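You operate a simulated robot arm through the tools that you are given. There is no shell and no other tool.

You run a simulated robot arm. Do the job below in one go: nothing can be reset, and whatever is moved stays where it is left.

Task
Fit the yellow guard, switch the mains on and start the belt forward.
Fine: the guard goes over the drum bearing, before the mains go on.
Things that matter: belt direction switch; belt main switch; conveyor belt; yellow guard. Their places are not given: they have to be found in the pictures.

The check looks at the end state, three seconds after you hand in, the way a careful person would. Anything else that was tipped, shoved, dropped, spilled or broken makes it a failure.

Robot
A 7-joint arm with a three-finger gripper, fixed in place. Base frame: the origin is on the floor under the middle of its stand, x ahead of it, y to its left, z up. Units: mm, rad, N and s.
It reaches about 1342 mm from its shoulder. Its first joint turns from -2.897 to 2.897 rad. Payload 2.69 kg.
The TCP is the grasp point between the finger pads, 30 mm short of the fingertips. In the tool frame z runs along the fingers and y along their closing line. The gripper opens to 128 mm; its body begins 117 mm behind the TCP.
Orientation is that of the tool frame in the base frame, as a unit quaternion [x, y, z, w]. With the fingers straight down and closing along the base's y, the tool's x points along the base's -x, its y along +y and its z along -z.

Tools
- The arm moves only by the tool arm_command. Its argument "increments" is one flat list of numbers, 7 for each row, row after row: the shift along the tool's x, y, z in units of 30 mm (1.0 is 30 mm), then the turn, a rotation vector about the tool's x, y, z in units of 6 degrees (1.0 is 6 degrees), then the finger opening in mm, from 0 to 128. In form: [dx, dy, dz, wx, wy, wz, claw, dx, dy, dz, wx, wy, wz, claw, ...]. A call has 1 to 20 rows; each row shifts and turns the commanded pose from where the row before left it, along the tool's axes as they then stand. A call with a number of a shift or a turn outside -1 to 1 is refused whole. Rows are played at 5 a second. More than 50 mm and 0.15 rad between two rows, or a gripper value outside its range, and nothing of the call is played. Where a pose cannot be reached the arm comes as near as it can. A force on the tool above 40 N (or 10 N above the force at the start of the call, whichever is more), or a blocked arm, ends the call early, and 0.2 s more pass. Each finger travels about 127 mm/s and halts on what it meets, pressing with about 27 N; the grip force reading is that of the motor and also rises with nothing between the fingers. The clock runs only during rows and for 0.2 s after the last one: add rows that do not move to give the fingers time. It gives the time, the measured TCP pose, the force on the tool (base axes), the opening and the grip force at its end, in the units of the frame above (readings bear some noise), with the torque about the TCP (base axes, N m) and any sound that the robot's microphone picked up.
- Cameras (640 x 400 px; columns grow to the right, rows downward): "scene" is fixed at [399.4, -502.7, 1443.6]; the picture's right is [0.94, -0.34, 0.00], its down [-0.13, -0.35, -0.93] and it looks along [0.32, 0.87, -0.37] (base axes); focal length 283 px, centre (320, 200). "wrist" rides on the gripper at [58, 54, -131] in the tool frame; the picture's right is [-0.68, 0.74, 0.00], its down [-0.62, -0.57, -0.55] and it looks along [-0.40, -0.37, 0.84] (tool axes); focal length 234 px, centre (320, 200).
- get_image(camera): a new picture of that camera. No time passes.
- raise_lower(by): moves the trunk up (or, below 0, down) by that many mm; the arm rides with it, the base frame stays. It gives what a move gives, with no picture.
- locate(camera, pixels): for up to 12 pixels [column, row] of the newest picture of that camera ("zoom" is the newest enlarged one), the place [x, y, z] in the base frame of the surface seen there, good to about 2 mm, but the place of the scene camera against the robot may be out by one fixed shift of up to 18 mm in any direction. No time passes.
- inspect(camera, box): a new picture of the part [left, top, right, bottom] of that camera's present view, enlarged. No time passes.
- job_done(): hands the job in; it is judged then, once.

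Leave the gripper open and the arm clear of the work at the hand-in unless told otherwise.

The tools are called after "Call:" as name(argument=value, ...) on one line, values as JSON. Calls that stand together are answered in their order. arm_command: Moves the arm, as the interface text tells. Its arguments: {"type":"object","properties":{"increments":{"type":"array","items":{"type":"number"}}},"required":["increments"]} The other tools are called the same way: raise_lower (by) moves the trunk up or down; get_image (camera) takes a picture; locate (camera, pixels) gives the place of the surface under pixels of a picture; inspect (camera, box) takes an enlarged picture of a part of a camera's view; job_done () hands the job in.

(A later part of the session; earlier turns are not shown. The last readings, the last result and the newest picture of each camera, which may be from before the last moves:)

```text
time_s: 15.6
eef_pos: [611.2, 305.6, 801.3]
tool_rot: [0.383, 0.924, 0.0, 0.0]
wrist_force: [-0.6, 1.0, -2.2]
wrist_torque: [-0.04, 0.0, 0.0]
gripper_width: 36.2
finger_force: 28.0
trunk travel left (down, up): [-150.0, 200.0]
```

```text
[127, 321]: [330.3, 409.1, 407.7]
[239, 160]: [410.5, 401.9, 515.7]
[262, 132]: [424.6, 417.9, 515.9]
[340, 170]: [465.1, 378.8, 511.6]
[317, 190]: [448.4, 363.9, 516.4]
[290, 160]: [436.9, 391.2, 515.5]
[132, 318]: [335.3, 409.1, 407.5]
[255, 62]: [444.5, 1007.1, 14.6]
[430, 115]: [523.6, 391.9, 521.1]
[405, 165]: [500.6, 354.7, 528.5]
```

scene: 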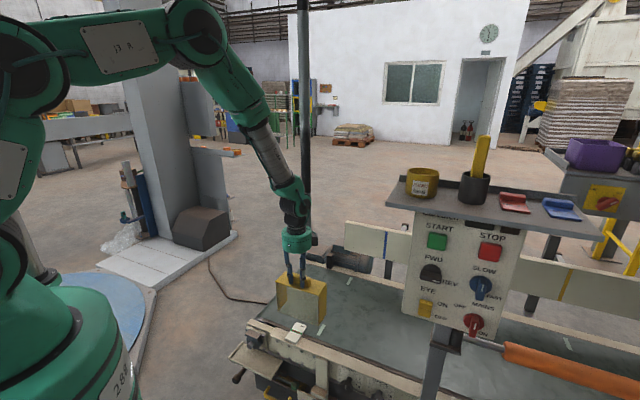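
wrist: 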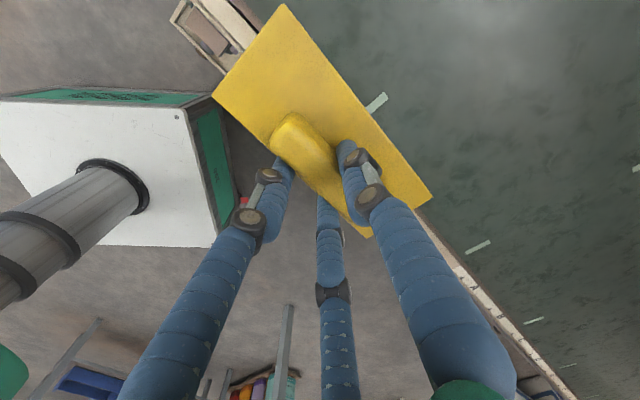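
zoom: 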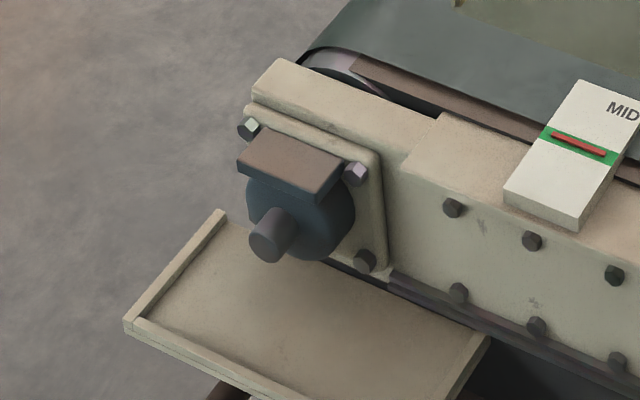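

The two cameras agree: scene = true + (0,−5,+15). The target for the TCP above the tray is (425.3, 364.9). I carry the guard there at the present height.

Call:
arm_command(increments=[0.7225, -0.373, 0, 0, 0, 0, 0, 0.7225, -0.373, 0, 0, 0, 0, 0, 0.7225, -0.373, 0, 0, 0, 0, 0, 0.7225, -0.373, 0, 0, 0, 0, 0, 0.7225, -0.373, 0, 0, 0, 0, 0, 0.7225, -0.373, 0, 0, 0, 0, 0, 0.7225, -0.373, 0, 0, 0, 0, 0, 0.7225, -0.373, 0, 0, 0, 0, 0, 0, 0, 0, 0, 0, 0, 0, 0, 0, 0, 0, 0, 0, 0])

Call:
get_image(camera="scene")

Call:
inspect(camera="scene", box=[210, 260, 310, 390])

Call:
get_image(camera="wrist")

```text
time_s: 17.8
eef_pos: [423.7, 368.0, 800.9]
tool_rot: [0.383, 0.924, -0.001, 0.0]
wrist_force: [0.3, 1.8, -2.0]
wrist_torque: [-0.03, -0.01, -0.03]
gripper_width: 35.9
finger_force: 27.2
trunk travel left (down, up): [-150.0, 200.0]
```

```text
taken
```

scene: 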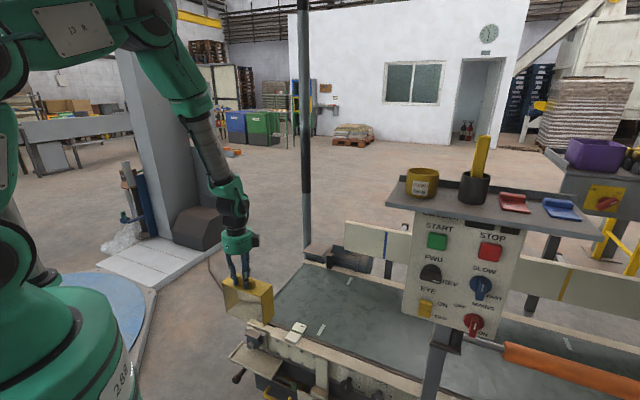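

```text
3.08 times, centred on (260, 325) of scene
```

zoom: 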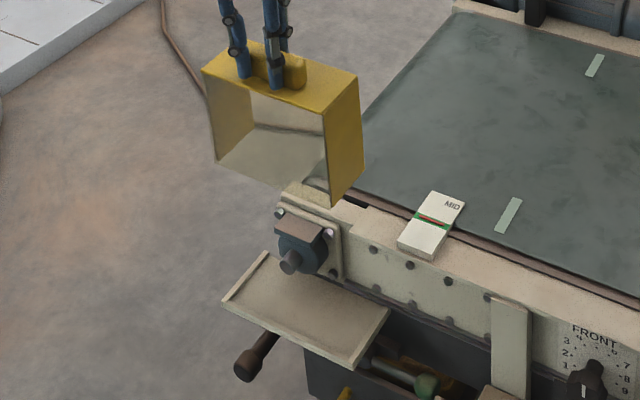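

```text
taken
```

wrist: 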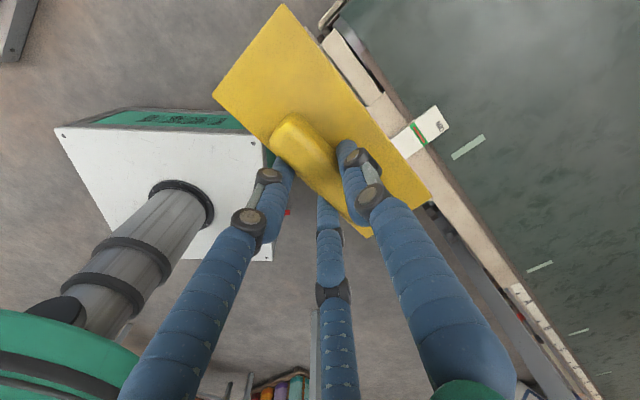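

The guard hovers over the tray. I compare guard corners with the tray in the scene frame.

Call:
locate(camera="zoom", pixels=[[205, 71], [242, 44], [355, 77], [323, 111], [331, 203], [363, 164], [217, 160], [340, 150], [327, 150], [330, 190], [345, 100], [229, 250]])

Call:
locate(camera="wrist", pixels=[[284, 8], [216, 96], [427, 194], [370, 237], [250, 55], [360, 110]])

```text
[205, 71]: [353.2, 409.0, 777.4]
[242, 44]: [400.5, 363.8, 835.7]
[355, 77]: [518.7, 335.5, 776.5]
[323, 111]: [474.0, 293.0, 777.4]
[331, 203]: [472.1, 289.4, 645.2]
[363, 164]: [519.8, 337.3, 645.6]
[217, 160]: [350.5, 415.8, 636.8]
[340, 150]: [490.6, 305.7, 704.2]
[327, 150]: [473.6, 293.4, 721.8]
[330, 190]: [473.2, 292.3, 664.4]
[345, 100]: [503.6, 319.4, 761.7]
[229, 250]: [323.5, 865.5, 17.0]
```

```text
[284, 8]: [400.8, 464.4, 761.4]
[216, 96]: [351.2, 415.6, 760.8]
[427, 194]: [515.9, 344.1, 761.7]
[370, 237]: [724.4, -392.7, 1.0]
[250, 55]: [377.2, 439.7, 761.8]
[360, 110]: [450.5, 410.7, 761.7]
```

The guard spans u −41…129.5, v 538.7…606 against the tray's −48.5…140, 530.5…613: nearly centred (1.5 mm trim). The bearing (u −5…75, shaft tip v≈558) passes inside. I lower until about 12 mm above the floor.

Call:
arm_command(increments=[-0.05, -0.05, 0.3, 0, 0, 0, 0, 0, 0, 0.6, 0, 0, 0, 0, 0, 0, 0.7, 0, 0, 0, 0, 0, 0, 0.7, 0, 0, 0, 0, 0, 0, 0.7, 0, 0, 0, 0, 0, 0, 0.6, 0, 0, 0, 0, 0, 0, 0.4, 0, 0, 0, 0, 0, 0, 0, 0, 0, 0, 0])

Call:
inspect(camera="scene", box=[210, 260, 310, 390])

Call:
get_image(camera="scene")

```text
time_s: 19.6
eef_pos: [425.2, 365.7, 681.0]
tool_rot: [0.384, 0.924, 0.0, 0.0]
wrist_force: [0.2, 0.9, -2.0]
wrist_torque: [0.02, -0.02, 0.02]
gripper_width: 36.1
finger_force: 27.2
trunk travel left (down, up): [-150.0, 200.0]
```

```text
3.08 times, centred on (260, 325) of scene
```

zoom: 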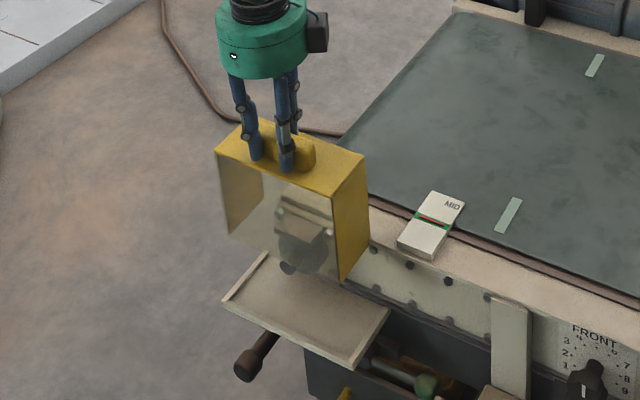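

```text
taken
```

scene: 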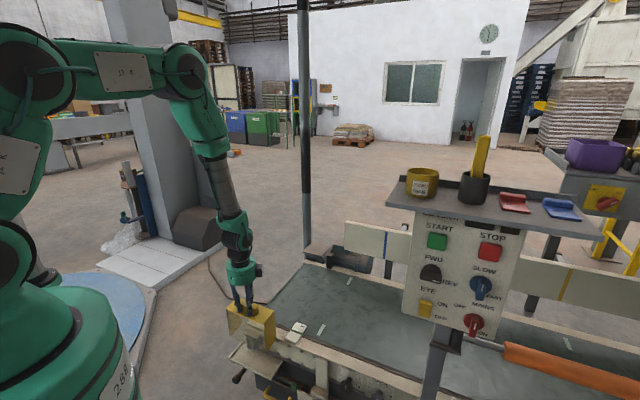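

The bearing is seen through the clear panel, inside the guard. I continue down 95 mm to just above the rims.

Call:
arm_command(increments=[0, 0, 0.4, 0, 0, 0, 0, 0, 0, 0.6, 0, 0, 0, 0, 0, 0, 0.6, 0, 0, 0, 0, 0, 0, 0.6, 0, 0, 0, 0, 0, 0, 0.5, 0, 0, 0, 0, 0, 0, 0.4, 0, 0, 0, 0, 0, 0, 0, 0, 0, 0, 0])

Call:
inspect(camera="scene", box=[210, 280, 310, 390])

Call:
locate(camera="zoom", pixels=[[320, 200]])

Call:
get_image(camera="wrist")

```text
time_s: 21.2
eef_pos: [425.3, 365.6, 587.4]
tool_rot: [0.384, 0.923, -0.001, 0.0]
wrist_force: [1.0, 0.4, -2.4]
wrist_torque: [-0.01, -0.01, -0.02]
gripper_width: 36.0
finger_force: 27.0
trunk travel left (down, up): [-150.0, 200.0]
```

```text
3.64 times, centred on (260, 335) of scene
```

zoom: 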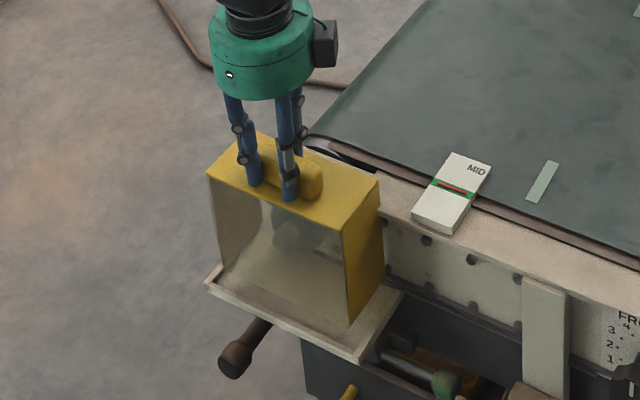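

```text
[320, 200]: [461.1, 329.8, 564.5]
```

```text
taken
```

wrist: 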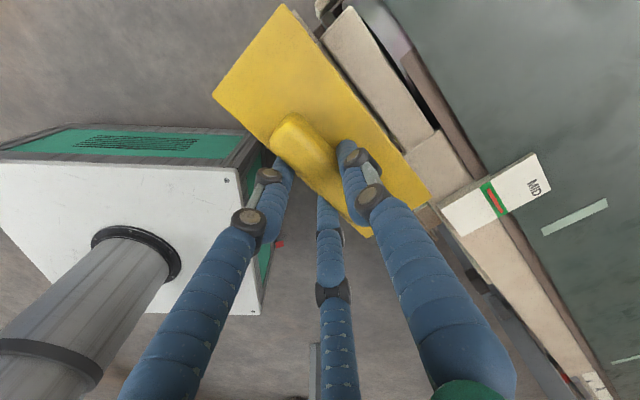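

Still clear. One more check of the lower corners against the rims before the last 20 mm.

Call:
inspect(camera="scene", box=[235, 300, 300, 385])

Call:
locate(camera="zoom", pixels=[[334, 304], [333, 320], [380, 275], [340, 330], [160, 250], [300, 305], [370, 290], [345, 225], [390, 170], [175, 150]])

```text
4.71 times, centred on (268, 342) of scene
```

zoom: 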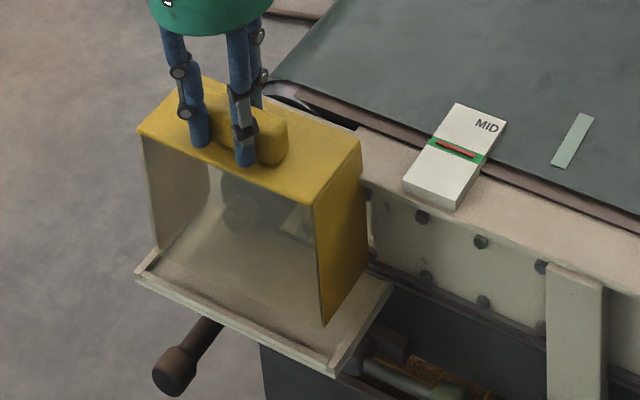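

```text
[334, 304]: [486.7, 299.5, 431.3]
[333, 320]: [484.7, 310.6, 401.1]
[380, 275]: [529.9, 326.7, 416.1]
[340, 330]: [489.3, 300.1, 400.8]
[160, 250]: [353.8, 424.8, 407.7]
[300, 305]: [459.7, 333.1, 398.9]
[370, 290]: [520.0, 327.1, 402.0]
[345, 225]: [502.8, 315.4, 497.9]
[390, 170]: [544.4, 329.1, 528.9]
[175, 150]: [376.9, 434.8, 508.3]
```

Right wall at u≈132 vs rim 140: fine. I lower 17 mm gently, then feel for contact.

Call:
arm_command(increments=[0, 0, 0.15, 0, 0, 0, 0, 0, 0, 0.15, 0, 0, 0, 0, 0, 0, 0.15, 0, 0, 0, 0, 0, 0, 0.1, 0, 0, 0, 0, 0, 0, 0, 0, 0, 0, 0])

```text
time_s: 22.4
eef_pos: [425.7, 364.8, 571.0]
tool_rot: [0.383, 0.924, 0.0, 0.0]
wrist_force: [-0.3, -0.3, -3.2]
wrist_torque: [-0.01, 0.0, 0.03]
gripper_width: 35.8
finger_force: 27.0
trunk travel left (down, up): [-150.0, 200.0]
```

No contact yet (−3.2 N is the guard's weight). A few more millimetres.

Call:
arm_command(increments=[0, 0, 0.05, 0, 0, 0, 0, 0, 0, 0.05, 0, 0, 0, 0, 0, 0, 0, 0, 0, 0, 0])

```text
time_s: 23.2
eef_pos: [425.0, 365.0, 566.8]
tool_rot: [0.383, 0.924, -0.001, 0.0]
wrist_force: [-0.5, -1.0, -1.8]
wrist_torque: [-0.01, -0.01, 0.01]
gripper_width: 35.7
finger_force: 26.6
trunk travel left (down, up): [-150.0, 200.0]
```

Call:
arm_command(increments=[0, 0, 0.04, 0, 0, 0, 0, 0, 0, 0.04, 0, 0, 0, 0, 0, 0, 0, 0, 0, 0, 0])

Call:
inspect(camera="scene", box=[235, 300, 300, 385])

```text
time_s: 24.0
eef_pos: [425.1, 364.7, 566.5]
tool_rot: [0.383, 0.924, 0.0, 0.0]
wrist_force: [-1.7, -2.2, 8.0]
wrist_torque: [0.02, 0.03, 0.06]
gripper_width: 35.7
finger_force: 26.7
trunk travel left (down, up): [-150.0, 200.0]
```

```text
4.71 times, centred on (268, 342) of scene
```

zoom: 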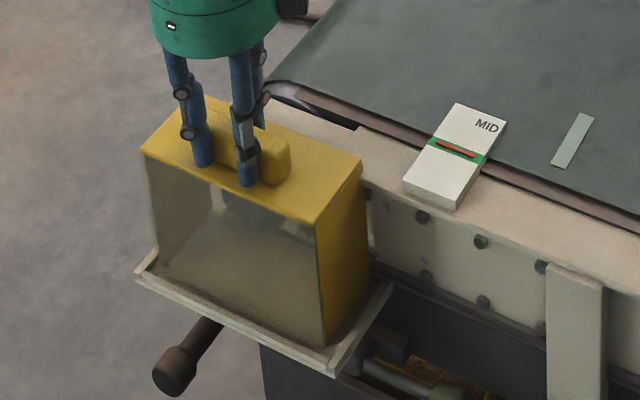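

Contact: the force rose to +8 N at the expected height, and the guard sits within the rims. I relieve the push a little and open the fingers slowly to 64 mm, then wider.

Call:
arm_command(increments=[0, 0, -0.05, 0, 0, 0, 0, 0, 0, 0, 0, 0, 0, 42, 0, 0, 0, 0, 0, 0, 50, 0, 0, 0, 0, 0, 0, 64, 0, 0, 0, 0, 0, 0, 80, 0, 0, 0, 0, 0, 0, 80])

Call:
inspect(camera="scene", box=[235, 300, 300, 385])

```text
time_s: 25.4
eef_pos: [426.2, 364.6, 567.2]
tool_rot: [0.384, 0.923, 0.0, 0.0]
wrist_force: [-0.9, 1.1, 0.3]
wrist_torque: [0.0, 0.01, 0.0]
gripper_width: 79.9
finger_force: 0.1
trunk travel left (down, up): [-150.0, 200.0]
```

```text
4.71 times, centred on (268, 342) of scene
```

zoom: 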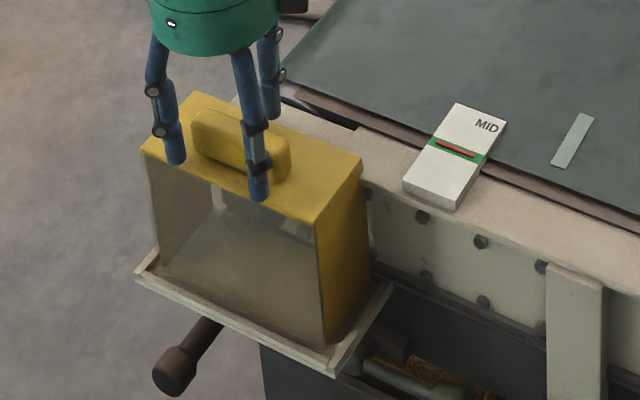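

Released; the guard stayed put. I rise straight up to z≈800.

Call:
arm_command(increments=[0, 0, -0.5, 0, 0, 0, 80, 0, 0, -0.8, 0, 0, 0, 80, 0, 0, -1, 0, 0, 0, 80, 0, 0, -1, 0, 0, 0, 80, 0, 0, -1, 0, 0, 0, 80, 0, 0, -1, 0, 0, 0, 80, 0, 0, -1, 0, 0, 0, 80, 0, 0, -1, 0, 0, 0, 80, 0, 0, 0, 0, 0, 0, 80])

Call:
inspect(camera="scene", box=[235, 300, 300, 385])

Call:
locate(camera="zoom", pixels=[[143, 152], [192, 95], [358, 156], [316, 220], [325, 342], [322, 330], [335, 320], [368, 282], [164, 252], [160, 262], [345, 335], [360, 300]])

Call:
get_image(camera="wrist")

```text
time_s: 27.4
eef_pos: [423.5, 364.8, 784.2]
tool_rot: [0.383, 0.924, 0.0, 0.0]
wrist_force: [-0.3, -0.3, 0.9]
wrist_torque: [0.05, 0.02, 0.01]
gripper_width: 80.1
finger_force: 0.0
trunk travel left (down, up): [-150.0, 200.0]
```

```text
4.71 times, centred on (268, 342) of scene
```

zoom: 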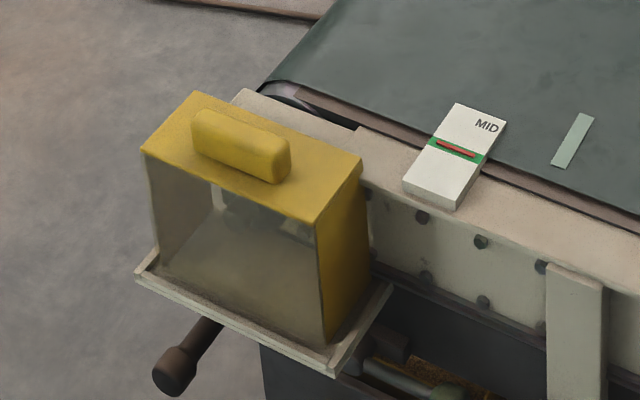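

```text
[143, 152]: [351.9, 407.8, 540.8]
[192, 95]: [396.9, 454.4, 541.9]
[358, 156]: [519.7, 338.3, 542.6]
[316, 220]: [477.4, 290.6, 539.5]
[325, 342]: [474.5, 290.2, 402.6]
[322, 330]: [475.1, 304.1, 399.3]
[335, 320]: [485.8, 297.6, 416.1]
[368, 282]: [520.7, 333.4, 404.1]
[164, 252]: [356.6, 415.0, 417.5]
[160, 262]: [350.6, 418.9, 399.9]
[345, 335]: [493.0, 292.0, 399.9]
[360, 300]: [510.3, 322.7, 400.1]
```

```text
taken
```

wrist: 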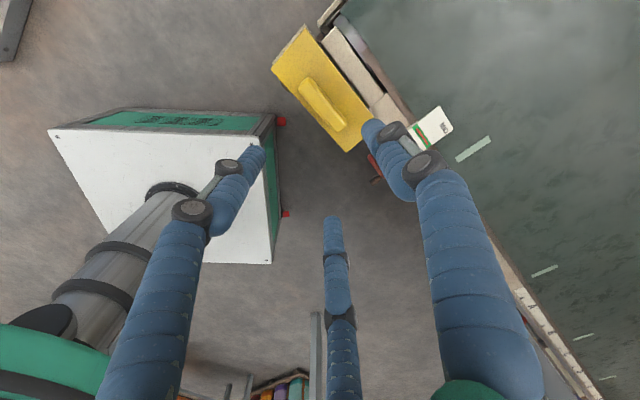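

The guard is seated flat in the tray (top z even, all edges inside the rims). Next the panel. I measure the shelf's front edge and the switch positions in the scene view to plan a safe approach.

Call:
get_image(camera="scene")

Call:
locate(camera="scene", pixels=[[387, 205], [392, 180], [600, 238], [500, 221], [440, 213], [422, 182], [475, 187], [514, 203], [562, 209], [605, 200], [560, 360], [590, 225]])

Call:
inspect(camera="scene", box=[400, 205, 520, 345])

Call:
locate(camera="zoom", pixels=[[255, 103], [403, 133], [237, 190], [228, 212], [253, 218], [378, 235], [383, 225], [384, 245], [356, 335], [361, 345], [358, 370], [220, 295]])

```text
taken
```

scene: 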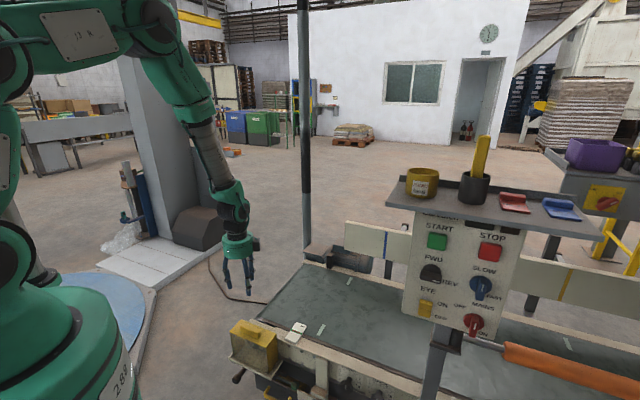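

```text
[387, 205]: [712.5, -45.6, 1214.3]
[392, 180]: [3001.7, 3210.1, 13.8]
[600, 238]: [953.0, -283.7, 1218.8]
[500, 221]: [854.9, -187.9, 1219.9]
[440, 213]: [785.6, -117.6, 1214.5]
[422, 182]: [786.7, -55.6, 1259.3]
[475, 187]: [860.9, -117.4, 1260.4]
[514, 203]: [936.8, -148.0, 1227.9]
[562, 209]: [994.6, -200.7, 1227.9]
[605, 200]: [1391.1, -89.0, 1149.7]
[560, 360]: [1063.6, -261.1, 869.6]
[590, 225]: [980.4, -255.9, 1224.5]
```

```text
2.86 times, centred on (460, 275) of scene
```

zoom: 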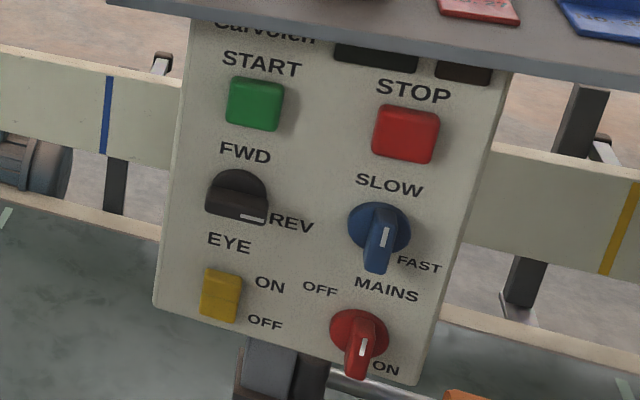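

```text
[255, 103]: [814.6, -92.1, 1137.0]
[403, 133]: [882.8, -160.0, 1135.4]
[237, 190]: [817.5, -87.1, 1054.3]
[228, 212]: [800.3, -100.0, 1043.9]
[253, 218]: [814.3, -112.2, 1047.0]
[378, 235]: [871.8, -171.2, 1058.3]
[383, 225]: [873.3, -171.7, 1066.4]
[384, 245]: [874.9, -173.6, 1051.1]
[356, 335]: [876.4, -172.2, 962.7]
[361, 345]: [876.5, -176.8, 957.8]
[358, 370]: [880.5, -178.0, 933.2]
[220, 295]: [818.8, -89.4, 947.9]
```

The shelf's front edge is at v≈472 (55 mm in front of the panel) and z≈1214; knob bars stand ~31 mm proud of the panel. I move up and across in front of the robot, staying well clear of the shelf.

Call:
arm_command(increments=[-0.685, -0.35, -0.613, 0, 0, 0, 80, -0.685, -0.35, -0.613, 0, 0, 0, 80, -0.685, -0.35, -0.613, 0, 0, 0, 80, -0.685, -0.35, -0.613, 0, 0, 0, 80, -0.685, -0.35, -0.613, 0, 0, 0, 80, -0.685, -0.35, -0.613, 0, 0, 0, 80, -0.685, -0.35, -0.613, 0, 0, 0, 80, -0.685, -0.35, -0.613, 0, 0, 0, 80, -0.685, -0.35, -0.613, 0, 0, 0, 80, -0.685, -0.35, -0.613, 0, 0, 0, 80, -0.685, -0.35, -0.613, 0, 0, 0, 80, -0.685, -0.35, -0.613, 0, 0, 0, 80, -0.685, -0.35, -0.613, 0, 0, 0, 80, -0.685, -0.35, -0.613, 0, 0, 0, 80, -0.685, -0.35, -0.613, 0, 0, 0, 80])

Call:
get_image(camera="scene")

```text
time_s: 30.6
eef_pos: [531.5, 35.9, 1062.9]
tool_rot: [0.383, 0.924, 0.0, 0.0]
wrist_force: [-0.2, -1.3, 0.5]
wrist_torque: [0.02, -0.02, 0.0]
gripper_width: 79.9
finger_force: 0.1
trunk travel left (down, up): [-150.0, 200.0]
```

```text
taken
```

scene: 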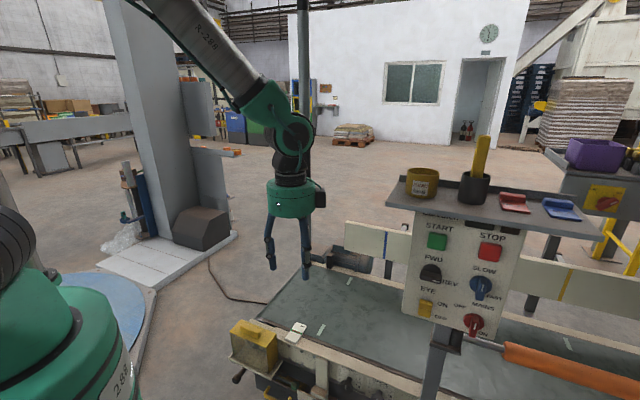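

Good. Next I translate to in front of the panel at a stand-off (u≈640, v≈250), tool still down.

Call:
arm_command(increments=[-0.806, -0.417, 0, 0, 0, 0, 80, -0.806, -0.417, 0, 0, 0, 0, 80, -0.806, -0.417, 0, 0, 0, 0, 80, -0.806, -0.417, 0, 0, 0, 0, 80, -0.806, -0.417, 0, 0, 0, 0, 80, -0.806, -0.417, 0, 0, 0, 0, 80, -0.806, -0.417, 0, 0, 0, 0, 80, -0.806, -0.417, 0, 0, 0, 0, 80, -0.806, -0.417, 0, 0, 0, 0, 80, -0.806, -0.417, 0, 0, 0, 0, 80, -0.806, -0.417, 0, 0, 0, 0, 80, -0.806, -0.417, 0, 0, 0, 0, 80])

Call:
get_image(camera="scene")

Call:
get_image(camera="wrist")

```text
time_s: 33.2
eef_pos: [629.7, -278.2, 1063.6]
tool_rot: [0.383, 0.924, 0.0, 0.0]
wrist_force: [-0.6, -0.4, -0.3]
wrist_torque: [-0.01, -0.02, 0.04]
gripper_width: 80.2
finger_force: 0.0
trunk travel left (down, up): [-150.0, 200.0]
```

```text
taken
```

scene: 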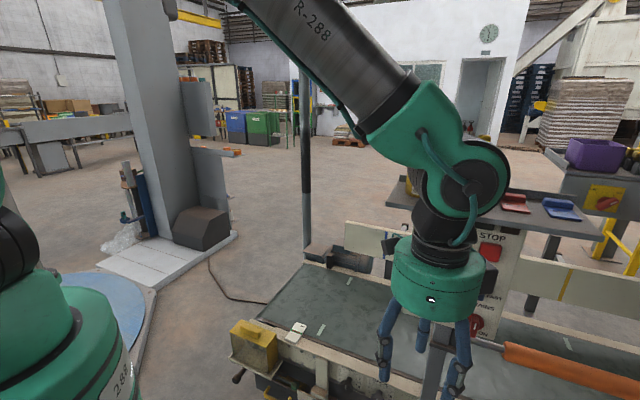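

```text
taken
```

wrist: 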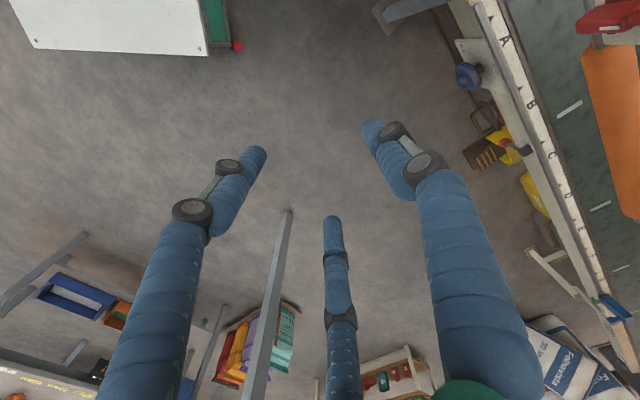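

Now I pitch the hand toward the panel: first 45° about the tool's −x.

Call:
arm_command(increments=[0, 0, 0, -1, 0, 0, 80, 0, 0, 0, -1, 0, 0, 80, 0, 0, 0, -1, 0, 0, 80, 0, 0, 0, -1, 0, 0, 80, 0, 0, 0, -1, 0, 0, 80, 0, 0, 0, -1, 0, 0, 80, 0, 0, 0, -1, 0, 0, 80, 0, 0, 0, -0.5, 0, 0, 80])

Call:
get_image(camera="scene")

Call:
get_image(camera="wrist")

```text
time_s: 35.0
eef_pos: [630.8, -278.4, 1064.9]
tool_rot: [0.354, 0.853, 0.354, 0.148]
wrist_force: [0.0, -0.1, -0.2]
wrist_torque: [-0.01, 0.01, 0.02]
gripper_width: 80.3
finger_force: 0.0
trunk travel left (down, up): [-150.0, 200.0]
```

```text
taken
```

scene: 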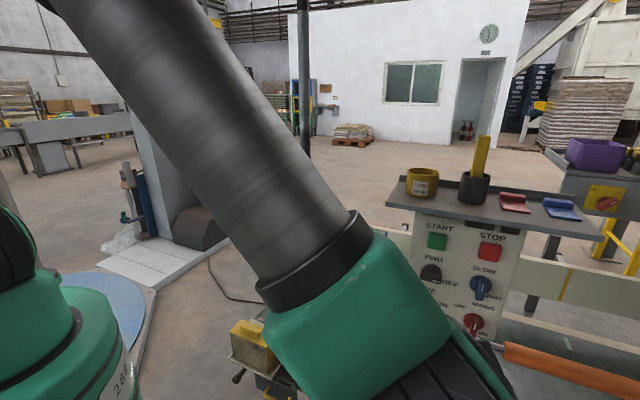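

```text
taken
```

wrist: 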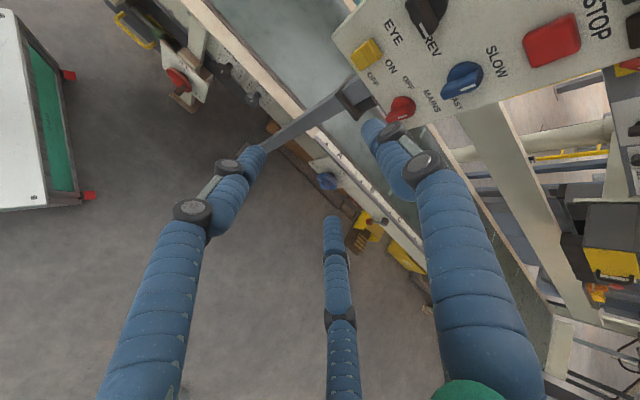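

The panel comes into the wrist view at the top. I finish the pitch (another 45°).

Call:
arm_command(increments=[0, 0, 0, -1, 0, 0, 80, 0, 0, 0, -1, 0, 0, 80, 0, 0, 0, -1, 0, 0, 80, 0, 0, 0, -1, 0, 0, 80, 0, 0, 0, -1, 0, 0, 80, 0, 0, 0, -1, 0, 0, 80, 0, 0, 0, -1, 0, 0, 80, 0, 0, 0, -0.5, 0, 0, 80, 0, 0, 0, 0, 0, 0, 80])

Call:
get_image(camera="scene")

Call:
get_image(camera="wrist")

```text
time_s: 37.0
eef_pos: [632.4, -276.9, 1061.4]
tool_rot: [0.271, 0.653, 0.653, 0.271]
wrist_force: [-0.5, -0.3, -0.7]
wrist_torque: [0.0, -0.05, 0.06]
gripper_width: 79.8
finger_force: 0.1
trunk travel left (down, up): [-150.0, 200.0]
```

```text
taken
```

scene: 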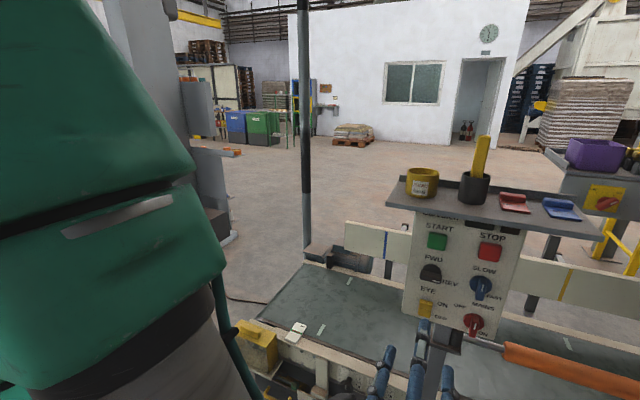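

```text
taken
```

wrist: 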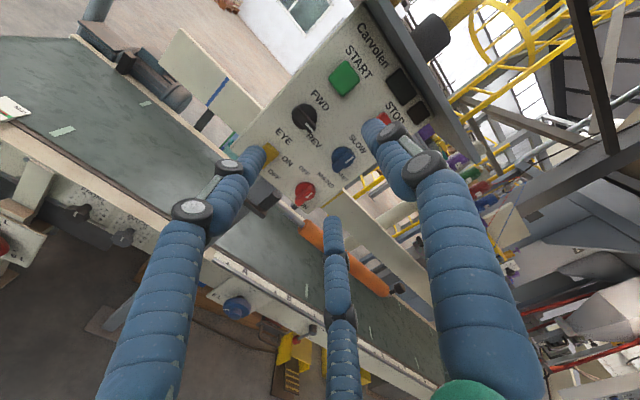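

The hand faces the panel squarely. I enlarge the panel in the wrist view to read the switch positions.

Call:
inspect(camera="wrist", box=[230, 30, 420, 220])

Call:
inspect(camera="wrist", box=[265, 135, 365, 215])

Call:
inspect(camera="wrist", box=[270, 60, 370, 150])

```text
2.11 times, centred on (325, 125) of wrist
```

zoom: 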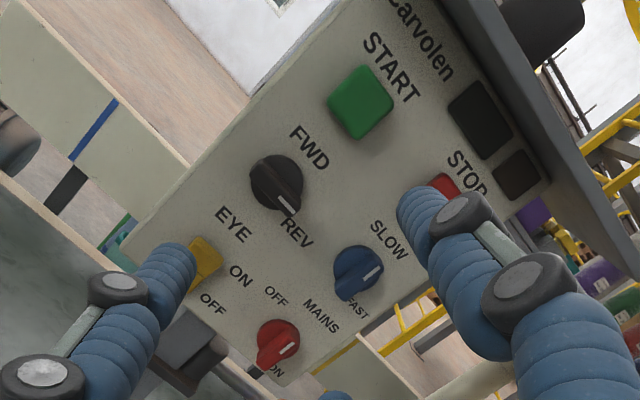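

```text
5.00 times, centred on (315, 175) of wrist
```

zoom: 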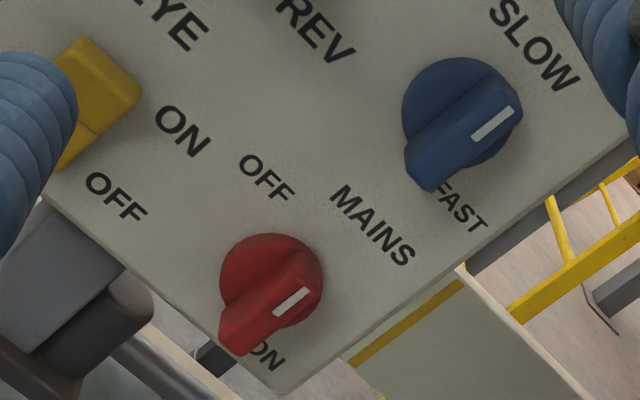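

```text
4.44 times, centred on (320, 105) of wrist
```

zoom: 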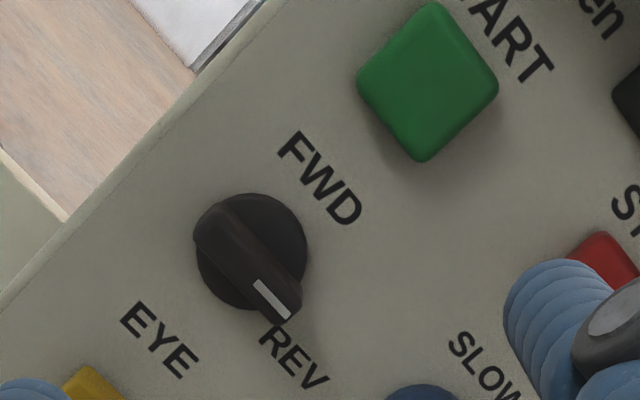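

In this view panel-right runs down-right and panel-up runs up-right. Reading: the direction knob's white mark points right to REV; SLOW/FAST points up (SLOW); MAINS points up toward OFF, with ON to its right. So: direction needs 90° counter-clockwise, MAINS 90° clockwise, then START. I measure the knobs.

Call:
locate(camera="zoom", pixels=[[270, 298], [290, 312], [245, 262], [215, 235], [205, 225], [250, 202], [295, 240], [300, 255], [215, 290], [240, 302], [430, 90], [400, 330]])

Call:
inspect(camera="wrist", box=[265, 135, 365, 215])

Call:
locate(camera="zoom", pixels=[[290, 300], [305, 282], [265, 315], [235, 345], [240, 260], [265, 245], [310, 260], [300, 320], [228, 285], [180, 260], [400, 300], [493, 125]])

```text
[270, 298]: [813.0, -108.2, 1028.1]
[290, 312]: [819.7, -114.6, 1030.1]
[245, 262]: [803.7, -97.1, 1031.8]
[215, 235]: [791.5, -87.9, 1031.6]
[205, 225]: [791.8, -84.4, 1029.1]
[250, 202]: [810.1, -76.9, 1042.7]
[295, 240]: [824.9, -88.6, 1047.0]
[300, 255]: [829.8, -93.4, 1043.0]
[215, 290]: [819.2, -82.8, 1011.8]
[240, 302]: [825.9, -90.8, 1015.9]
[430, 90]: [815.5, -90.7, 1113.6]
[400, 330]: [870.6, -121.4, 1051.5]
```

```text
5.00 times, centred on (315, 175) of wrist
```

zoom: 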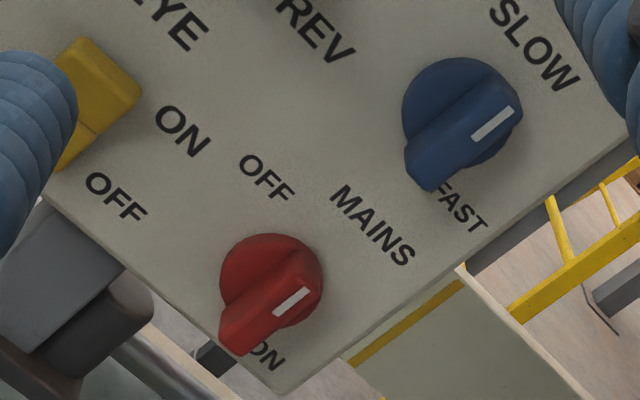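

```text
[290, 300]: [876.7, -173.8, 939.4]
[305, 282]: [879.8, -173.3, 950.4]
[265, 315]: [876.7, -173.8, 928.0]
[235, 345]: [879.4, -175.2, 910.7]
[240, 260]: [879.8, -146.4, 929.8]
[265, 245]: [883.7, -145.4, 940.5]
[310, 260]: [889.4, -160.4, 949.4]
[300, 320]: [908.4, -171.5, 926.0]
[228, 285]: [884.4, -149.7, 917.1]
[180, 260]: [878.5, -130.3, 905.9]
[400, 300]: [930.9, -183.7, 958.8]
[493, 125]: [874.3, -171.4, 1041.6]
```

Measured (true frame): direction knob axis u≈640, z≈1031, its bar 46 mm long with front face at v≈498.5; MAINS axis u≈744, z≈931; START at u≈640.8, z≈1115, face v≈512. I first test in free space that the hand can roll 90° counter-clockwise, which also gives another look at the panel.

Call:
arm_command(increments=[0, 0, 0, 0, 0, -1, 80, 0, 0, 0, 0, 0, -1, 80, 0, 0, 0, 0, 0, -1, 80, 0, 0, 0, 0, 0, -1, 80, 0, 0, 0, 0, 0, -1, 80, 0, 0, 0, 0, 0, -1, 80, 0, 0, 0, 0, 0, -1, 80, 0, 0, 0, 0, 0, -1, 80, 0, 0, 0, 0, 0, -1, 80, 0, 0, 0, 0, 0, -1, 80, 0, 0, 0, 0, 0, -1, 80, 0, 0, 0, 0, 0, -1, 80, 0, 0, 0, 0, 0, -1, 80, 0, 0, 0, 0, 0, -1, 80, 0, 0, 0, 0, 0, -1, 80, 0, 0, 0, 0, 0, 0, 80])

Call:
get_image(camera="wrist")

```text
time_s: 40.4
eef_pos: [630.9, -275.9, 1062.4]
tool_rot: [-0.271, 0.653, 0.27, 0.654]
wrist_force: [0.4, -0.2, 0.2]
wrist_torque: [0.0, -0.01, 0.03]
gripper_width: 80.1
finger_force: 0.1
trunk travel left (down, up): [-150.0, 200.0]
```

```text
taken
```

wrist: 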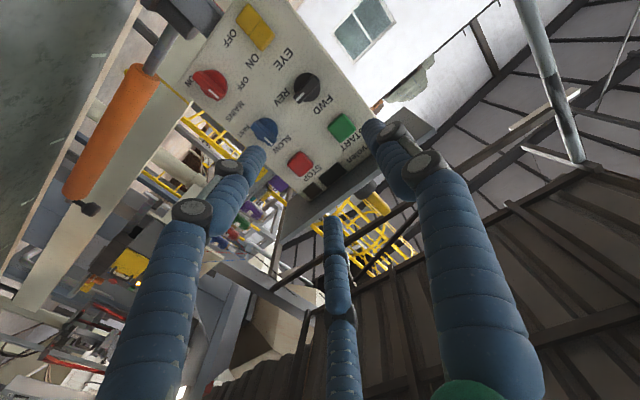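

The roll is reachable. From this second viewpoint I measure the knobs again to average out errors.

Call:
inspect(camera="wrist", box=[180, 20, 350, 150])

Call:
locate(camera="zoom", pixels=[[100, 200], [80, 195], [120, 205], [150, 220], [480, 200], [460, 215], [500, 190], [440, 220], [320, 340], [300, 330], [610, 335], [430, 420]])

```text
3.08 times, centred on (265, 85) of wrist
```

zoom: 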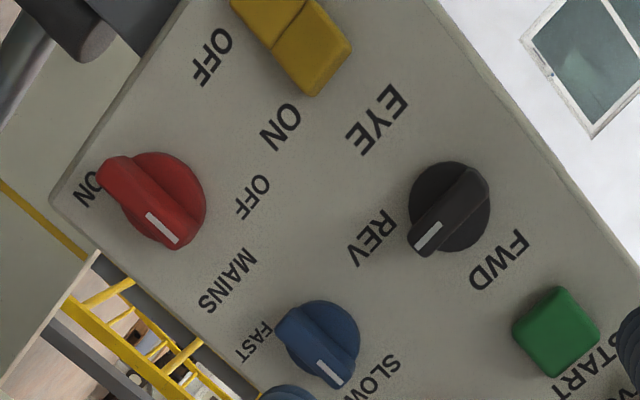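

```text
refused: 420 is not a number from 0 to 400
```

Call:
locate(camera="zoom", pixels=[[163, 228], [180, 242], [145, 205], [110, 165], [195, 190], [160, 155], [428, 236], [415, 250], [450, 210], [482, 178], [450, 168], [555, 335]])

Call:
locate(camera="zoom", pixels=[[420, 185], [485, 220], [460, 245], [200, 215], [135, 230], [325, 368], [290, 325], [585, 325], [555, 370], [520, 330], [555, 295], [350, 200]])

```text
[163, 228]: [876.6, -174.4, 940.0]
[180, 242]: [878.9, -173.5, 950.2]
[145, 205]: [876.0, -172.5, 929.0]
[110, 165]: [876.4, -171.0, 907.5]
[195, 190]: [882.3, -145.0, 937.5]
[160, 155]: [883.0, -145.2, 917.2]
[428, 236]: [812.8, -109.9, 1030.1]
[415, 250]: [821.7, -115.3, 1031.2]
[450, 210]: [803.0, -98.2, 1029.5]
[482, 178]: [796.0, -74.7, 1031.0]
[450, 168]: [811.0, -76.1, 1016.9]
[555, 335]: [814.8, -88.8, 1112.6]
```

```text
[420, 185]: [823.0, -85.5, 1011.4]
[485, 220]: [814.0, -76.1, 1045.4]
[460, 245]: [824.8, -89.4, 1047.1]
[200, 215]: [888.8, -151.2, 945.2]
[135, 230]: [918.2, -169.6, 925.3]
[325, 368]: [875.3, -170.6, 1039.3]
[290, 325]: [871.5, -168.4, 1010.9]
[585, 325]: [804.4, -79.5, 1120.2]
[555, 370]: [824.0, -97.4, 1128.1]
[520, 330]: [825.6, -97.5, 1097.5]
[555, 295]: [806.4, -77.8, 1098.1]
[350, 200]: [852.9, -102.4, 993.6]
```

Averages: direction knob axis u=639.5, z=1030; MAINS u=742.5, z=930; START centre u=639, z=1113. I roll back so the fingers close vertically across the horizontal direction bar and approach to v≈420 in front of it.

Call:
arm_command(increments=[0, 0, 0, 0, 0, 1, 80, 0, 0, 0, 0, 0, 1, 80, 0, 0, 0, 0, 0, 1, 80, 0, 0, 0, 0, 0, 1, 80, 0, 0, 0, 0, 0, 1, 80, 0, 0, 0, 0, 0, 1, 80, 0, 0, 0, 0, 0, 1, 80, 0, 0, 0, 0, 0, 1, 80, 0, 0, 0, 0, 0, 1, 80, 0, 0, 0, 0, 0, 1, 80, 0, 0, 0, 0, 0, 1, 80, 0, 0, 0, 0, 0, 1, 80, 0, 0, 0, 0, 0, 1, 80, 0, 0, 0, 0, 0, 1, 80, 0, 0, 0, 0, 0, 1, 80])

Call:
arm_command(increments=[0.02, -0.2, 0.9, 0, 0, 0, 70, 0.02, -0.2, 0.9, 0, 0, 0, 70, 0.02, -0.2, 0.9, 0, 0, 0, 70, 0, -0.2, 0.9, 0, 0, 0, 70, 0, -0.2, 0.9, 0, 0, 0, 70, 0, -0.07, 0.9, 0, 0, 0, 70, 0, 0, 0.2, 0, 0, 0, 70, 0, 0, 0, 0, 0, 0, 70])

Call:
get_image(camera="wrist")

Call:
get_image(camera="scene")

```text
time_s: 43.6
eef_pos: [629.9, -275.7, 1062.5]
tool_rot: [0.271, 0.653, 0.653, 0.27]
wrist_force: [-0.8, 0.0, -1.0]
wrist_torque: [-0.02, 0.0, 0.0]
gripper_width: 80.0
finger_force: 0.1
trunk travel left (down, up): [-150.0, 200.0]
```

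```text
time_s: 45.4
eef_pos: [749.3, -156.7, 1029.9]
tool_rot: [0.271, 0.653, 0.653, 0.271]
wrist_force: [0.1, 0.2, 0.1]
wrist_torque: [0.0, 0.04, 0.01]
gripper_width: 70.1
finger_force: 0.0
trunk travel left (down, up): [-150.0, 200.0]
```

```text
taken
```

wrist: 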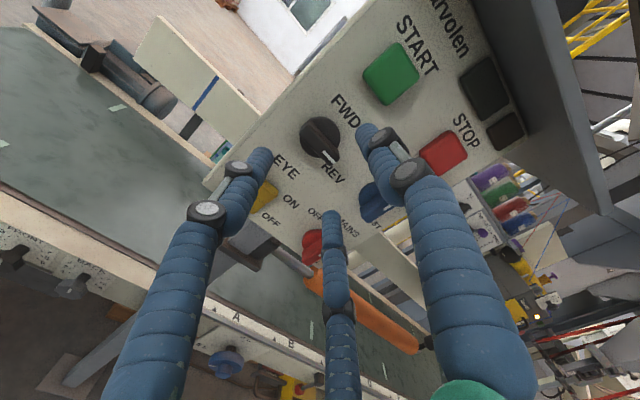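

```text
taken
```

scene: 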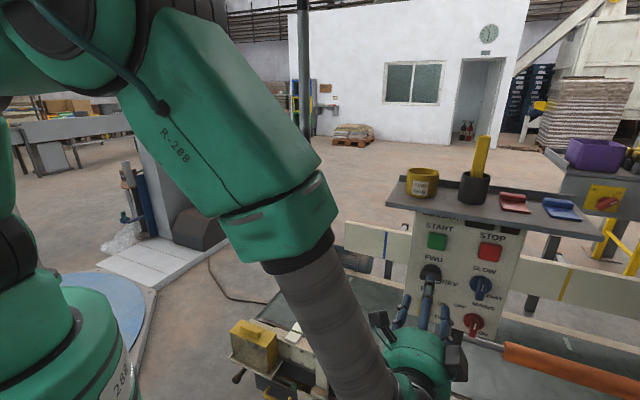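

TCP at u≈640.6, v≈419, z≈1030. One more close measurement of the knob from here.

Call:
inspect(camera="wrist", box=[280, 90, 360, 180])

Call:
locate(camera="wrist", pixels=[[304, 132], [319, 147], [333, 162], [326, 155], [315, 141], [310, 150], [330, 130], [337, 150], [318, 118], [305, 125]])

```text
4.44 times, centred on (320, 135) of wrist
```

zoom: 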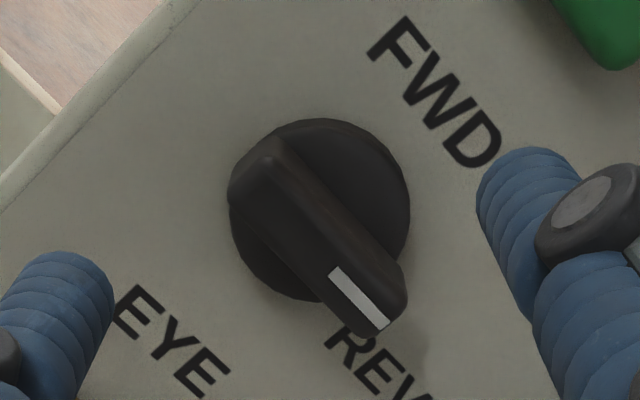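

```text
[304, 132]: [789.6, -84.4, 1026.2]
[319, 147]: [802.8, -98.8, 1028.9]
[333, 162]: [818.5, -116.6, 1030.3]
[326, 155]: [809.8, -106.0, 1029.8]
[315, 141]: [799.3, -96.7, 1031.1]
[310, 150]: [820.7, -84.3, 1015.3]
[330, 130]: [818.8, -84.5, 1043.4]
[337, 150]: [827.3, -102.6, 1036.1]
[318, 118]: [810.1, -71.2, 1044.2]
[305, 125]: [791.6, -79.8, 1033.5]
```

Consistent. I advance 67 mm so the fingertips straddle the bar, just short of the knob's disc.

Call:
arm_command(increments=[0.03, 0, 0.6, 0, 0, 0, 70, 0, 0, 0.6, 0, 0, 0, 70, 0, 0, 0.6, 0, 0, 0, 70, 0, 0, 0.43, 0, 0, 0, 70, 0, 0, 0, 0, 0, 0, 70])

Call:
get_image(camera="wrist")

Call:
inspect(camera="scene", box=[390, 200, 510, 350])

```text
time_s: 46.6
eef_pos: [794.0, -108.7, 1029.5]
tool_rot: [0.27, 0.653, 0.653, 0.272]
wrist_force: [-0.4, -0.2, -0.7]
wrist_torque: [-0.03, 0.02, -0.03]
gripper_width: 70.1
finger_force: 0.0
trunk travel left (down, up): [-150.0, 200.0]
```

```text
taken
```

wrist: 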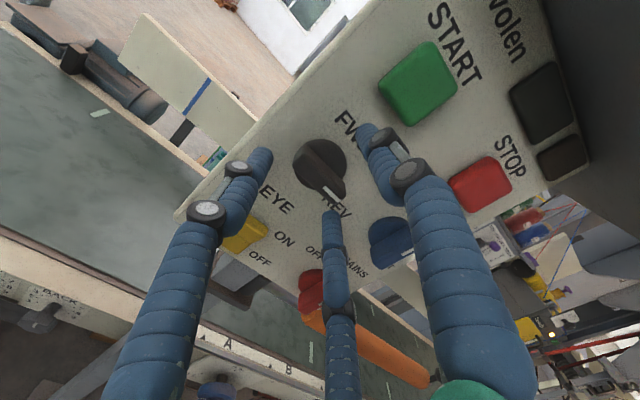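

```text
2.67 times, centred on (450, 275) of scene
```

zoom: 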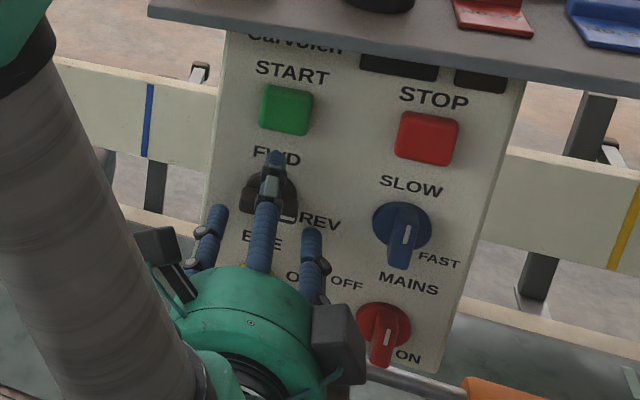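

In place (u≈638, v≈485, z≈1029.5) with no contact. I close on the bar.

Call:
arm_command(increments=[0, 0, 0, 0, 0, 0, 50, 0, 0, 0, 0, 0, 0, 30, 0, 0, 0, 0, 0, 0, 15, 0, 0, 0, 0, 0, 0, 0, 0, 0, 0, 0, 0, 0, 0, 0, 0, 0, 0, 0, 0, 0])

Call:
get_image(camera="wrist")

Call:
inspect(camera="scene", box=[390, 200, 510, 350])

```text
time_s: 47.8
eef_pos: [794.4, -107.5, 1023.5]
tool_rot: [0.274, 0.654, 0.652, 0.268]
wrist_force: [11.8, 1.3, -10.1]
wrist_torque: [-0.11, -0.03, -0.14]
gripper_width: 24.2
finger_force: 44.8
trunk travel left (down, up): [-150.0, 200.0]
stopped in row 5: the force on the tool passed its limit at 42 N (the readings are from after the stop); the commanded pose is now the measured one
```

```text
taken
```

wrist: 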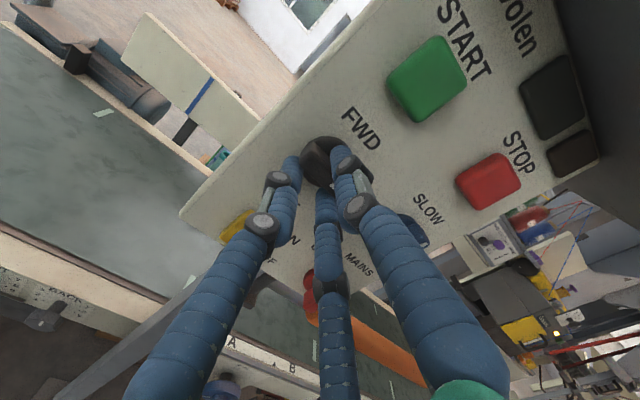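

```text
2.67 times, centred on (450, 275) of scene
```

zoom: 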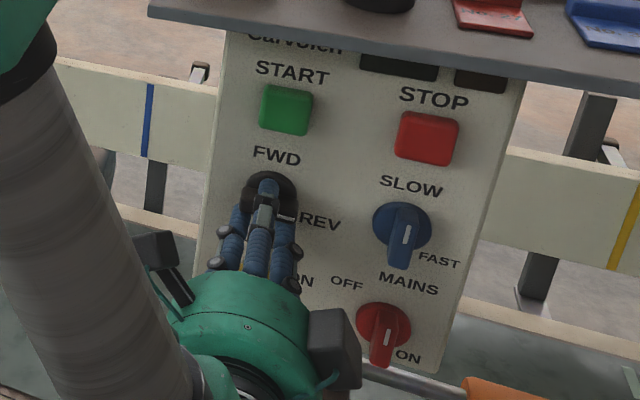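

The fingers gripped the bar (opening 24 mm); the hand was pushed 6.5 mm below the knob axis, so I turn about the knob's axis rather than the TCP. First 30° counter-clockwise, with the matching small arc shift.

Call:
arm_command(increments=[-0.023, -0.005, 0, 0, 0, -1, 0, -0.023, -0.005, 0, 0, 0, -1, 0, -0.023, -0.005, 0, 0, 0, -1, 0, -0.023, -0.005, 0, 0, 0, -1, 0, -0.023, -0.005, 0, 0, 0, -1, 0])

Call:
inspect(camera="scene", box=[390, 200, 510, 350])

```text
time_s: 49.0
eef_pos: [796.6, -110.4, 1024.9]
tool_rot: [0.094, 0.703, 0.56, 0.428]
wrist_force: [7.9, 7.8, -17.6]
wrist_torque: [0.13, -0.09, -0.49]
gripper_width: 24.6
finger_force: 45.6
trunk travel left (down, up): [-150.0, 200.0]
```

```text
2.67 times, centred on (450, 275) of scene
```

zoom: 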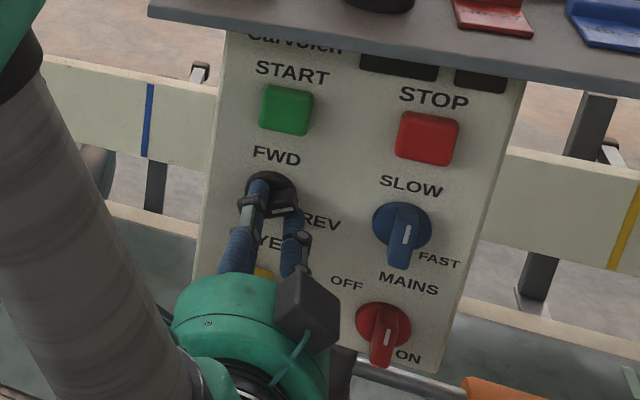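

Call:
inspect(camera="scene", box=[415, 245, 465, 300])

Call:
inspect(camera="wrist", box=[260, 100, 380, 240])

```text
7.27 times, centred on (440, 272) of scene
```

zoom: 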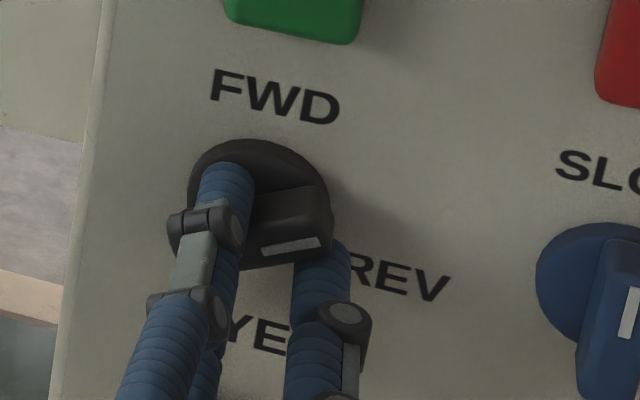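

```text
2.86 times, centred on (320, 170) of wrist
```

zoom: 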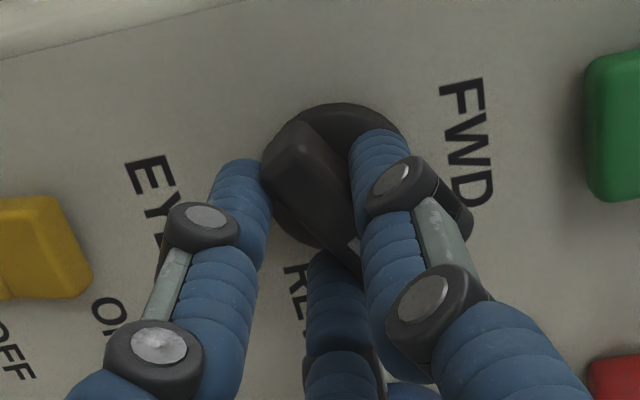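

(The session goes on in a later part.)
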